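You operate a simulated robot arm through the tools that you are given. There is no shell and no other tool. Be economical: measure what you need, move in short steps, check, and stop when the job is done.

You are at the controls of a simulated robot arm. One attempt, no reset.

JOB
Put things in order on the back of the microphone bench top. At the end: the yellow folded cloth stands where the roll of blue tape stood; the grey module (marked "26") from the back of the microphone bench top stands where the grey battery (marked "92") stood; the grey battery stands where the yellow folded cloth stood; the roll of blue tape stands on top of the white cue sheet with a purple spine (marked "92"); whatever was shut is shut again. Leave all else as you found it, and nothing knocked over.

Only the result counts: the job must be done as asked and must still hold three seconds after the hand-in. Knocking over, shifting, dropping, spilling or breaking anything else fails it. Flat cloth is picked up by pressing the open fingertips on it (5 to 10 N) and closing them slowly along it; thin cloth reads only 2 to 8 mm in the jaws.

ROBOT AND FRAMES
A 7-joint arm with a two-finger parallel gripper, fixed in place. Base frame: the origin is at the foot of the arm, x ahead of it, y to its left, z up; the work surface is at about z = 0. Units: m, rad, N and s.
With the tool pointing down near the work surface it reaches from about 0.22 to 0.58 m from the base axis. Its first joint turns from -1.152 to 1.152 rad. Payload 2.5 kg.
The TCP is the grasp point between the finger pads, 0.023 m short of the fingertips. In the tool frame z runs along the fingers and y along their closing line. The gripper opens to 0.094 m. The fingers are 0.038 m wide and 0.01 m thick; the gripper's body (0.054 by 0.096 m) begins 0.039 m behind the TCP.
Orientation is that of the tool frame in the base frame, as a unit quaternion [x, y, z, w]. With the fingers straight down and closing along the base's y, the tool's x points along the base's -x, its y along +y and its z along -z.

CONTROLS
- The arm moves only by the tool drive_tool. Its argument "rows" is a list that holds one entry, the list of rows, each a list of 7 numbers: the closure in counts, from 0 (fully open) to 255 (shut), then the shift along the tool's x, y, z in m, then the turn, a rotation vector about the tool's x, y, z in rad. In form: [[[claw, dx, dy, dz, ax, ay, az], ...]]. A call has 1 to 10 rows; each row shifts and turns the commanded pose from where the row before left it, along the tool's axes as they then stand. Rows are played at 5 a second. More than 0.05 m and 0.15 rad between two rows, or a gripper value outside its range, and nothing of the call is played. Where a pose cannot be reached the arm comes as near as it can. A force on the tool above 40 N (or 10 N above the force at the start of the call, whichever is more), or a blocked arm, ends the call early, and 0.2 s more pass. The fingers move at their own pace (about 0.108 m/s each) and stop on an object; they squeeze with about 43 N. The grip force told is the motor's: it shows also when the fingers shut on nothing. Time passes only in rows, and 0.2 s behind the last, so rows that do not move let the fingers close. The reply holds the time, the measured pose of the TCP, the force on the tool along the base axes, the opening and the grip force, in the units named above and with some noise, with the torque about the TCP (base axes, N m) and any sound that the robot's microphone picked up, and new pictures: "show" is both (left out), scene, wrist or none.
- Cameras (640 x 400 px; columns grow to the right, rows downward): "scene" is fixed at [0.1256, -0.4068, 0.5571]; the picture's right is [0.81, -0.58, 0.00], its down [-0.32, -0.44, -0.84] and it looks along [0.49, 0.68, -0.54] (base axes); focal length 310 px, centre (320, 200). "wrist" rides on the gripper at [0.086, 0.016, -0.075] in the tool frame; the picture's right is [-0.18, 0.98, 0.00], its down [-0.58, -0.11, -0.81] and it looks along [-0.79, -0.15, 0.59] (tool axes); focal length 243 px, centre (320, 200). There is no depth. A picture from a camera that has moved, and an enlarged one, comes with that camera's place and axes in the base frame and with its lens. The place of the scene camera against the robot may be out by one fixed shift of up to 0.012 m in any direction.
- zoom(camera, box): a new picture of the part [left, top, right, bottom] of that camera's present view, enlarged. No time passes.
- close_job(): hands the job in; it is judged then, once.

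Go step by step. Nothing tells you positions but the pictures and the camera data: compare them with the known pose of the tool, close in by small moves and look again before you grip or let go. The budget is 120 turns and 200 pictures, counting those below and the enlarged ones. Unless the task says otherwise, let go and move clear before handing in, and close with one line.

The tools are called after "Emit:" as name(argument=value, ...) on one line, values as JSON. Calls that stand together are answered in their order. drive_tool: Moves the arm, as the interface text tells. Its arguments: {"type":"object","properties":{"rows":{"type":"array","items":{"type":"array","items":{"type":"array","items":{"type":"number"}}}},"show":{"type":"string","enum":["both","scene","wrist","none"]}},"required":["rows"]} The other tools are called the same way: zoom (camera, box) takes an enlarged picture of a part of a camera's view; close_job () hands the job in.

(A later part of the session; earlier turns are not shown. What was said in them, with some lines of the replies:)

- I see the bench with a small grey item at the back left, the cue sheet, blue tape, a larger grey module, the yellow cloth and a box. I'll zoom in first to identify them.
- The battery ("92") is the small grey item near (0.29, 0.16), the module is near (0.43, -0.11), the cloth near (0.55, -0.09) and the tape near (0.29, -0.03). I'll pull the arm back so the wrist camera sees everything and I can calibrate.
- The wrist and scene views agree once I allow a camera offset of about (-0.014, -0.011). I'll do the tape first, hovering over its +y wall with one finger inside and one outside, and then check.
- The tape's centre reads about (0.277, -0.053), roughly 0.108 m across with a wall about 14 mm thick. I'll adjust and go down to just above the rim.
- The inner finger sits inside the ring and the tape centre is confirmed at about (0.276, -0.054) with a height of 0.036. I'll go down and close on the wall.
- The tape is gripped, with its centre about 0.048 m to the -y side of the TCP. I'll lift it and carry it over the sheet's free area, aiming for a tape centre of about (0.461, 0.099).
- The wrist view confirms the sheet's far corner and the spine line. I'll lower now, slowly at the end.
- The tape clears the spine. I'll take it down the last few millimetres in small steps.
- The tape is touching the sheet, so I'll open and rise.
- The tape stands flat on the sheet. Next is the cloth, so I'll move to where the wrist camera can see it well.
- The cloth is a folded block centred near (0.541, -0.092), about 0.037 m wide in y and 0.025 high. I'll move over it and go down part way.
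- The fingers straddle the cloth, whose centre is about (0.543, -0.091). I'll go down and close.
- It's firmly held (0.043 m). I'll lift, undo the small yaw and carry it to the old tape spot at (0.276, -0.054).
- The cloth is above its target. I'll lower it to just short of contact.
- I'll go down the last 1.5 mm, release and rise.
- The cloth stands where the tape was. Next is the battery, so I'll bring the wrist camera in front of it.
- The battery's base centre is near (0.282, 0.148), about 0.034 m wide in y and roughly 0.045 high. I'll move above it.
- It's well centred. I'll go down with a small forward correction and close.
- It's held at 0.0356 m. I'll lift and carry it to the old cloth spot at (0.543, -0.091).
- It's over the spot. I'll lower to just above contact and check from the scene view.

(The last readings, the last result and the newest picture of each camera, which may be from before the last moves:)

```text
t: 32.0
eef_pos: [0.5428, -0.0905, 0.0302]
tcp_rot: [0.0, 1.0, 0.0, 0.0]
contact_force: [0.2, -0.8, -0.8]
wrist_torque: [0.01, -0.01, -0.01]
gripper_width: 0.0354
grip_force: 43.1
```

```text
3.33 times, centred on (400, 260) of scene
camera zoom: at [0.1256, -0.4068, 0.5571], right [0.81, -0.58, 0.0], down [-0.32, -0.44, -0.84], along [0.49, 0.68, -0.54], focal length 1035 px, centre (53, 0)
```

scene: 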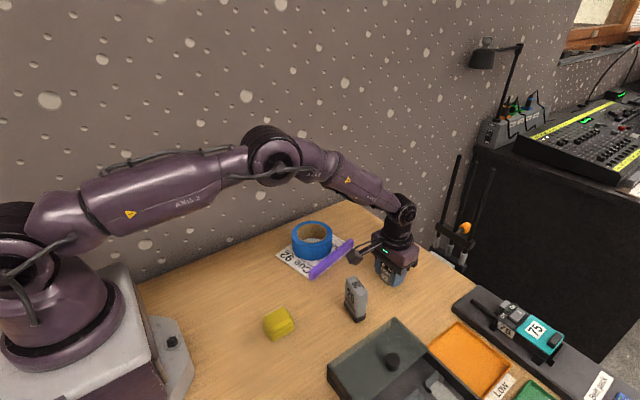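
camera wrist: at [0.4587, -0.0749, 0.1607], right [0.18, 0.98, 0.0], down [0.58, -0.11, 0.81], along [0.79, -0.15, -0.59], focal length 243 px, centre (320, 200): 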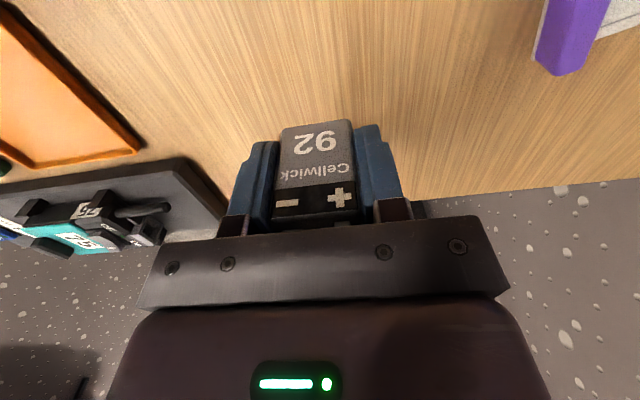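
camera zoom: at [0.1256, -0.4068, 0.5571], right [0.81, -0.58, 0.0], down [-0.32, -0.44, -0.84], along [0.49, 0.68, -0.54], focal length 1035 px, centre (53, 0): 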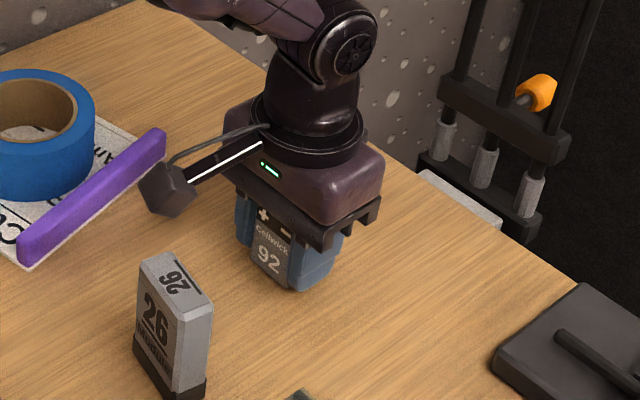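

Emit:
drive_tool(rows=[[[255, 0, 0, 0.001, 0, 0, 0], [255, 0, 0, 0.001, 0, 0, 0], [255, 0, 0, 0, 0, 0, 0]]], show="none")

```text
t: 32.8
eef_pos: [0.5426, -0.0907, 0.0287]
tcp_rot: [0.001, 1.0, 0.0, 0.0]
contact_force: [0.2, -0.2, -0.8]
wrist_torque: [0.01, -0.01, 0.02]
gripper_width: 0.0355
grip_force: 42.6
```

The battery isn't touching yet, since the grip height was 0.0278. I'll take one more millimetre, release and rise.

Emit:
drive_tool(rows=[[[255, 0, 0, 0.001, 0, 0, 0], [255, 0, 0, 0, 0, 0, 0], [0, 0, 0, 0, 0, 0, 0], [0, 0, 0, 0, 0, 0, 0], [0, 0, 0, 0, 0, 0, 0], [0, 0, 0, -0.03, 0, 0, 0], [0, 0, 0, -0.045, 0, 0, 0], [0, 0, 0, -0.045, 0, 0, 0], [0, 0, 0, 0, 0, 0, 0]]], show="scene")

Emit:
zoom(camera="scene", box=[320, 200, 480, 320])

```text
t: 34.8
eef_pos: [0.5423, -0.0919, 0.1468]
tcp_rot: [0.0, 1.0, 0.0, 0.0]
contact_force: [-0.5, -0.5, -0.5]
wrist_torque: [-0.03, 0.0, 0.02]
gripper_width: 0.0939
grip_force: 0.0
```

scene: 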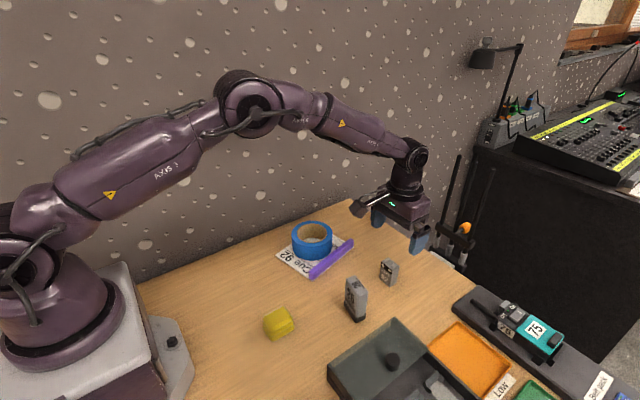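

```text
3.33 times, centred on (400, 260) of scene
camera zoom: at [0.1256, -0.4068, 0.5571], right [0.81, -0.58, 0.0], down [-0.32, -0.44, -0.84], along [0.49, 0.68, -0.54], focal length 1035 px, centre (53, 0)
```

zoom: 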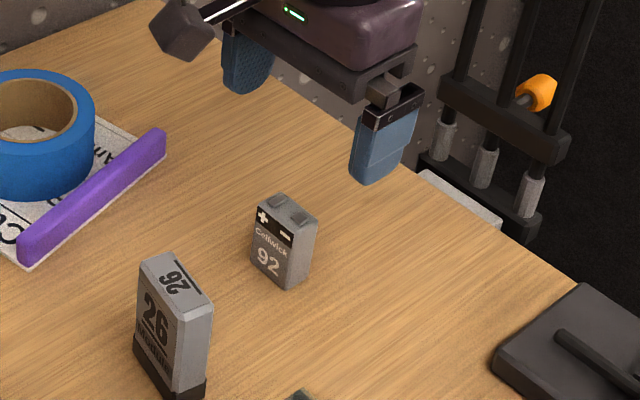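

The battery stands in the old cloth spot. Now the module, so I'll back off to view it with the wrist camera.

Emit:
drive_tool(rows=[[[0, 0.03, 0, -0.03, 0, 0, 0], [0, 0.045, 0, -0.01, 0, 0, 0], [0, 0.045, 0, 0, 0, 0, 0], [0, 0.045, -0.01, 0, 0, 0, 0], [0, 0, 0, 0, 0, 0, 0], [0, 0, 0, 0, 0, 0, 0]]], show="wrist")

Emit:
zoom(camera="wrist", box=[200, 0, 440, 150])

```text
t: 36.2
eef_pos: [0.3764, -0.1005, 0.1872]
tcp_rot: [0.0, 1.0, 0.0, 0.001]
contact_force: [0.1, 0.6, -0.5]
wrist_torque: [0.03, 0.01, 0.0]
gripper_width: 0.0939
grip_force: 0.0
camera wrist: at [0.2905, -0.0845, 0.2598], right [0.18, 0.98, 0.0], down [0.58, -0.11, 0.81], along [0.79, -0.15, -0.59], focal length 243 px, centre (320, 200)
```

wrist: 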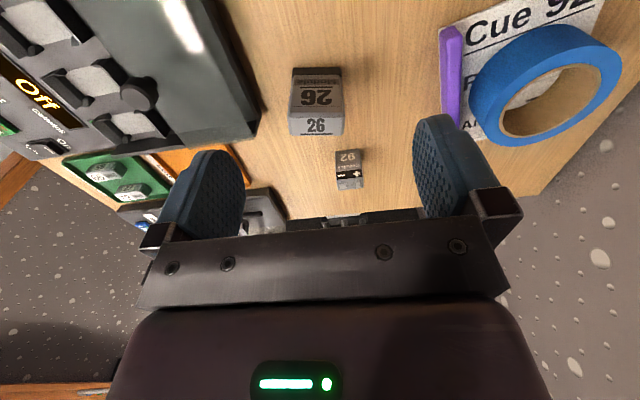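

```text
2.67 times, centred on (320, 75) of wrist
camera zoom: at [0.2905, -0.0845, 0.2598], right [0.18, 0.98, 0.0], down [0.58, -0.11, 0.81], along [0.79, -0.15, -0.59], focal length 647 px, centre (320, 533)
```

zoom: 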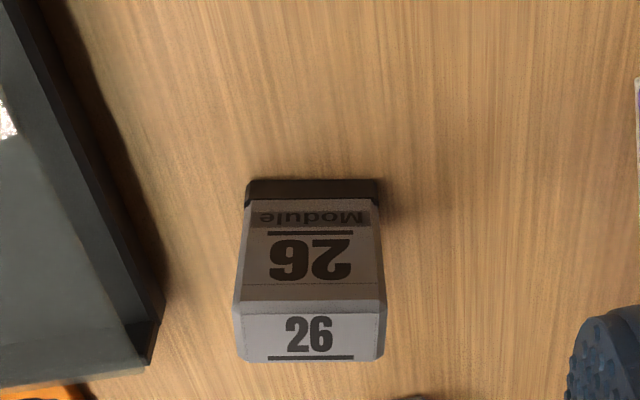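

The module is centred near (0.423, -0.112), about 0.052 m wide, about 0.075 high and yawed about -0.17 rad. The dock edge is close, so I'll use a partly closed gripper, align over it and look.

Emit:
drive_tool(rows=[[[54, -0.0466, -0.0115, 0, 0, 0, 0], [54, 0, 0, 0, 0, 0, 0.084], [54, 0, 0, 0.03, 0, 0, 0.084], [54, 0, 0, 0.035, 0, 0, 0], [54, 0, 0, 0, 0, 0, 0], [54, 0, 0, 0, 0, 0, 0]]])

Emit:
zoom(camera="scene", box=[290, 220, 450, 340])

```text
t: 37.6
eef_pos: [0.423, -0.112, 0.1229]
tcp_rot: [0.084, 0.996, 0.0, 0.0]
contact_force: [0.6, 0.3, 0.5]
wrist_torque: [0.02, 0.0, -0.02]
gripper_width: 0.0741
grip_force: 0.1
camera wrist: at [0.3416, -0.082, 0.1961], right [0.35, 0.94, 0.0], down [0.55, -0.2, 0.81], along [0.76, -0.28, -0.59], focal length 243 px, centre (320, 200)
```

scene: 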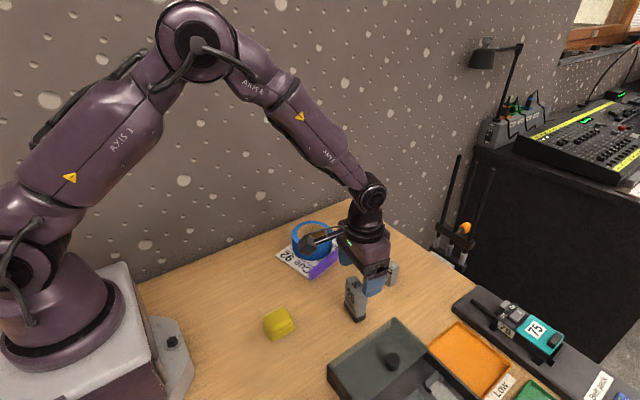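
wrist: 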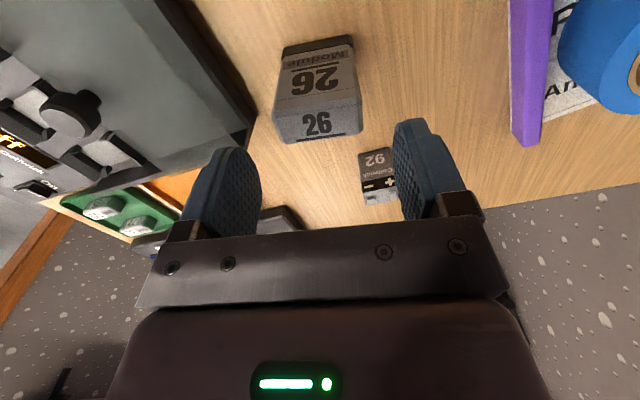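

```text
3.33 times, centred on (370, 280) of scene
camera zoom: at [0.1256, -0.4068, 0.5571], right [0.81, -0.58, 0.0], down [-0.32, -0.44, -0.84], along [0.49, 0.68, -0.54], focal length 1035 px, centre (153, -67)
```

zoom: 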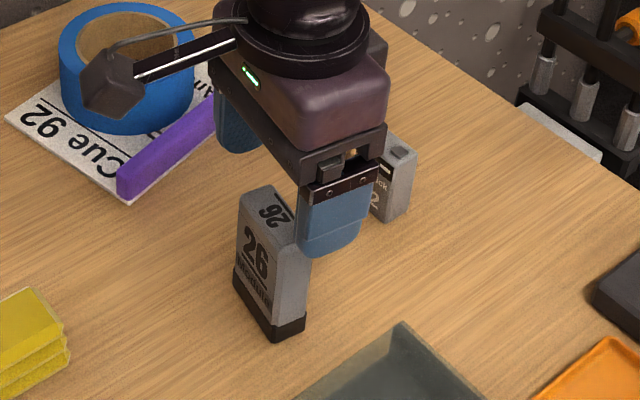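

The alignment is good. I'll go down to TCP z ≈ 0.05 and grip.

Emit:
drive_tool(rows=[[[54, 0, 0, 0.025, 0, 0, 0.02], [54, 0, 0, 0.025, 0, 0, 0], [54, 0, 0, 0.022, 0, 0, 0], [54, 0, 0, 0, 0, 0, 0], [255, 0, 0, 0, 0, 0, 0], [255, 0, 0, 0, 0, 0, 0], [255, 0, 0, 0, 0, 0, 0]]])

Emit:
zoom(camera="scene", box=[290, 220, 450, 340])

```text
t: 39.2
eef_pos: [0.4233, -0.1116, 0.0508]
tcp_rot: [0.094, 0.996, 0.0, 0.0]
contact_force: [-0.2, -0.1, 1.3]
wrist_torque: [0.0, -0.01, 0.01]
gripper_width: 0.0496
grip_force: 43.2
camera wrist: at [0.3418, -0.0798, 0.124], right [0.36, 0.93, 0.0], down [0.55, -0.22, 0.81], along [0.75, -0.29, -0.59], focal length 243 px, centre (320, 200)
```

scene: 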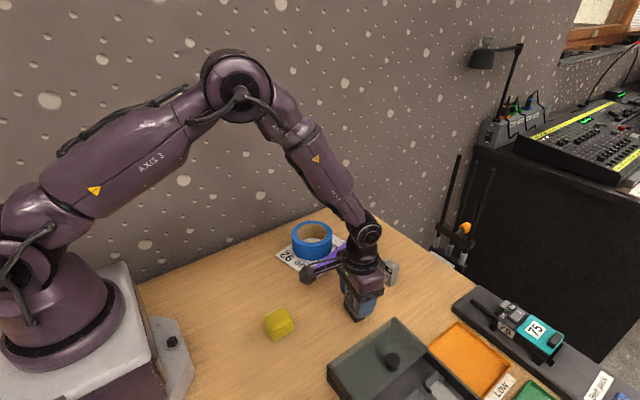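
wrist: 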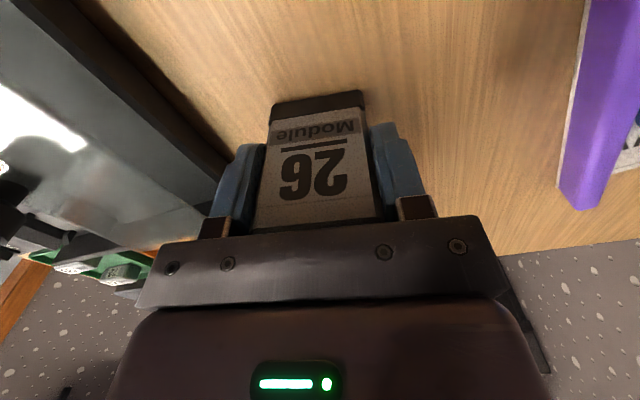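

```text
3.33 times, centred on (370, 280) of scene
camera zoom: at [0.1256, -0.4068, 0.5571], right [0.81, -0.58, 0.0], down [-0.32, -0.44, -0.84], along [0.49, 0.68, -0.54], focal length 1035 px, centre (153, -67)
```

zoom: 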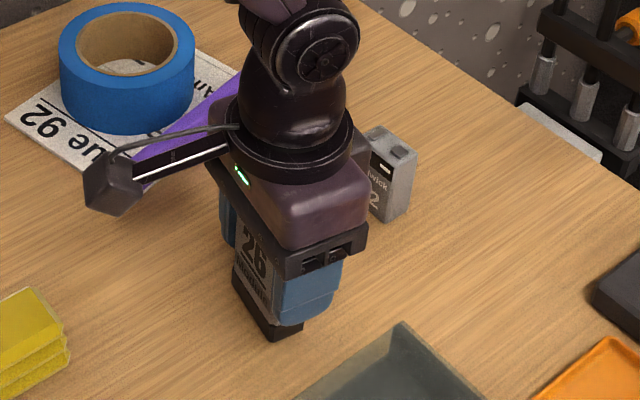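

It's held (0.05 m). I'll lift, unwind the yaw and carry it to the battery's old spot at (0.283, 0.147).

Emit:
drive_tool(rows=[[[255, 0, 0, -0.03, 0, 0, 0], [255, 0, 0, -0.045, 0, 0, 0], [255, 0, 0, -0.045, 0, 0, -0.094], [255, 0, 0, 0, 0, 0, -0.094], [255, 0.025, 0.042, 0, 0, 0, 0], [255, 0.025, 0.042, 0, 0, 0, 0], [255, 0.025, 0.042, 0, 0, 0, 0], [255, 0.025, 0.042, 0, 0, 0, 0], [255, 0.025, 0.042, 0, 0, 0, 0], [255, 0.015, 0.042, 0, 0, 0, 0]]], show="none")

Emit:
drive_tool(rows=[[[255, 0, 0.006, 0, 0, 0, 0], [255, 0, 0, 0.04, 0, 0, 0], [255, 0, 0, 0.04, 0, 0, 0], [255, 0, 0, 0, 0, 0, 0], [255, 0, 0, 0, 0, 0, 0]]])

Emit:
zoom(camera="scene", box=[180, 200, 320, 300])

```text
t: 41.4
eef_pos: [0.2824, 0.1403, 0.1701]
tcp_rot: [0.0, 1.0, 0.0, 0.0]
contact_force: [-0.7, -0.2, 0.7]
wrist_torque: [0.02, -0.05, -0.03]
gripper_width: 0.0497
grip_force: 42.9
```

```text
t: 42.6
eef_pos: [0.2839, 0.1462, 0.0907]
tcp_rot: [0.0, 1.0, 0.0, 0.001]
contact_force: [-0.8, -0.6, -1.6]
wrist_torque: [-0.01, 0.0, 0.02]
gripper_width: 0.0497
grip_force: 42.9
camera wrist: at [0.1983, 0.1625, 0.1632], right [0.18, 0.98, 0.0], down [0.58, -0.11, 0.81], along [0.79, -0.15, -0.59], focal length 243 px, centre (320, 200)
```

scene: 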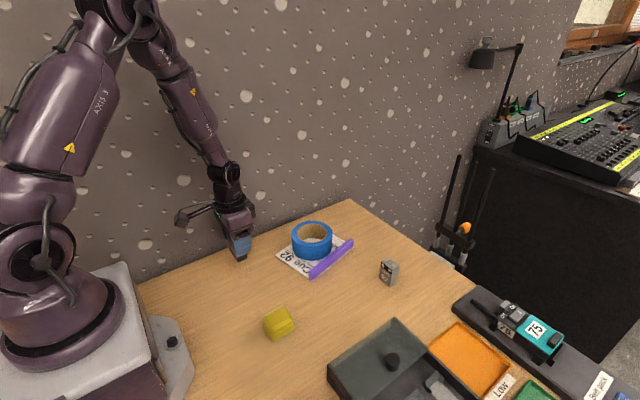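
wrist: 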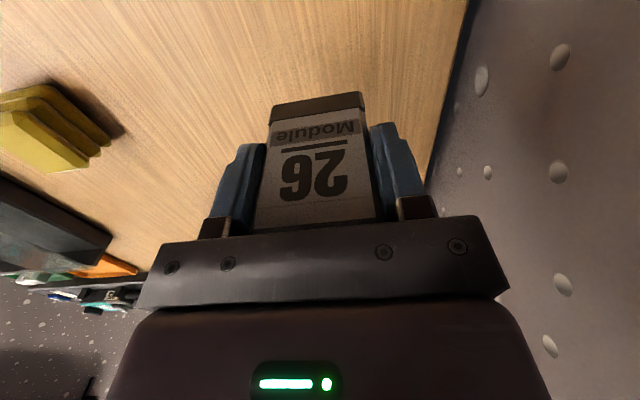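

```text
4.00 times, centred on (250, 250) of scene
camera zoom: at [0.1256, -0.4068, 0.5571], right [0.81, -0.58, 0.0], down [-0.32, -0.44, -0.84], along [0.49, 0.68, -0.54], focal length 1242 px, centre (600, 0)
```

zoom: 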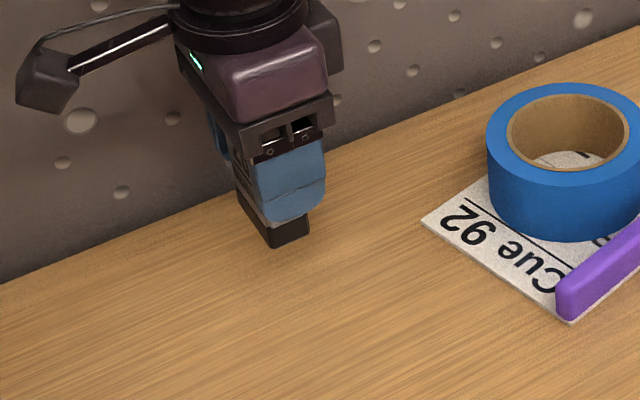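

I'll lower to the grip height (z ≈ 0.0508), slowly at the end.

Emit:
drive_tool(rows=[[[255, 0.001, 0, 0.025, 0, 0, 0], [255, 0, 0, 0.012, 0, 0, 0], [255, 0, 0, 0.002, 0, 0, 0], [255, 0, 0, 0.001, 0, 0, 0], [255, 0, 0, 0, 0, 0, 0]]], show="none")

```text
t: 43.8
eef_pos: [0.2824, 0.147, 0.0511]
tcp_rot: [0.0, 1.0, 0.0, 0.0]
contact_force: [-3.9, -1.7, 14.6]
wrist_torque: [-0.06, 0.15, 0.03]
gripper_width: 0.0494
grip_force: 42.9
```

The module is in contact with the table. I'll back off half a millimetre, open and rise straight up.

Emit:
drive_tool(rows=[[[255, 0, 0, -0.0005, 0, 0, 0], [60, 0, 0, 0, 0, 0, 0], [60, 0, 0, 0, 0, 0, 0], [60, 0, 0, 0, 0, 0, 0], [60, 0, 0, -0.03, 0, 0, 0], [60, 0, 0, -0.045, 0, 0, 0], [60, 0, 0, -0.045, 0, 0, 0], [0, 0, -0.01, -0.03, 0, 0, 0], [0, 0, 0, 0, 0, 0, 0]]])

Emit:
zoom(camera="scene", box=[200, 200, 440, 350])

```text
t: 45.8
eef_pos: [0.2816, 0.1365, 0.2012]
tcp_rot: [-0.001, 1.0, -0.001, 0.0]
contact_force: [0.0, -0.2, 0.4]
wrist_torque: [-0.03, 0.0, 0.03]
gripper_width: 0.094
grip_force: 0.1
camera wrist: at [0.1959, 0.1525, 0.274], right [0.18, 0.98, 0.0], down [0.58, -0.11, 0.81], along [0.79, -0.15, -0.59], focal length 243 px, centre (320, 200)
```

scene: 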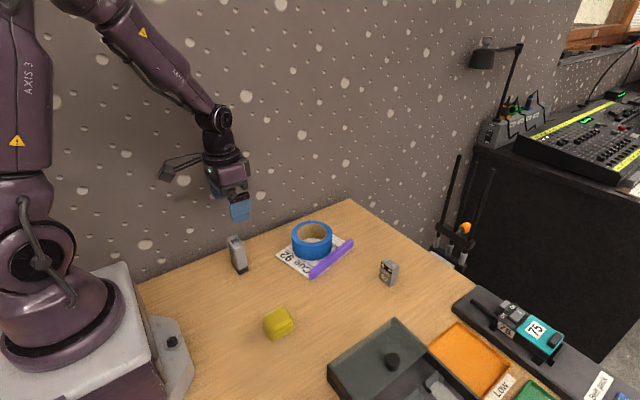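
wrist: 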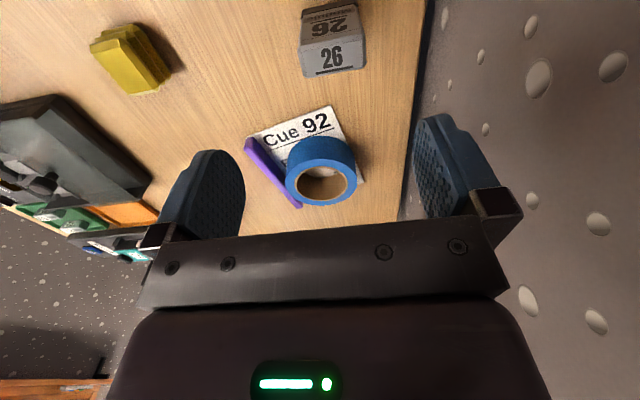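

```text
2.67 times, centred on (320, 275) of scene
camera zoom: at [0.1256, -0.4068, 0.5571], right [0.81, -0.58, 0.0], down [-0.32, -0.44, -0.84], along [0.49, 0.68, -0.54], focal length 828 px, centre (320, 0)
```

zoom: 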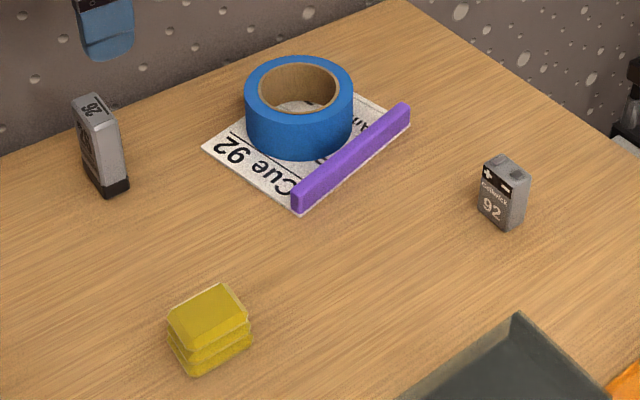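

All four items stand upright in their places, nothing else has moved, and the arm is clear. I'm handing in.

Emit:
close_job()

```text
The job is handed in.
```

The job is handed in: the yellow cloth is where the tape stood, module 26 is where battery 92 stood, battery 92 is where the cloth stood, and the tape is on the cue sheet. I opened nothing, so there was nothing to shut.
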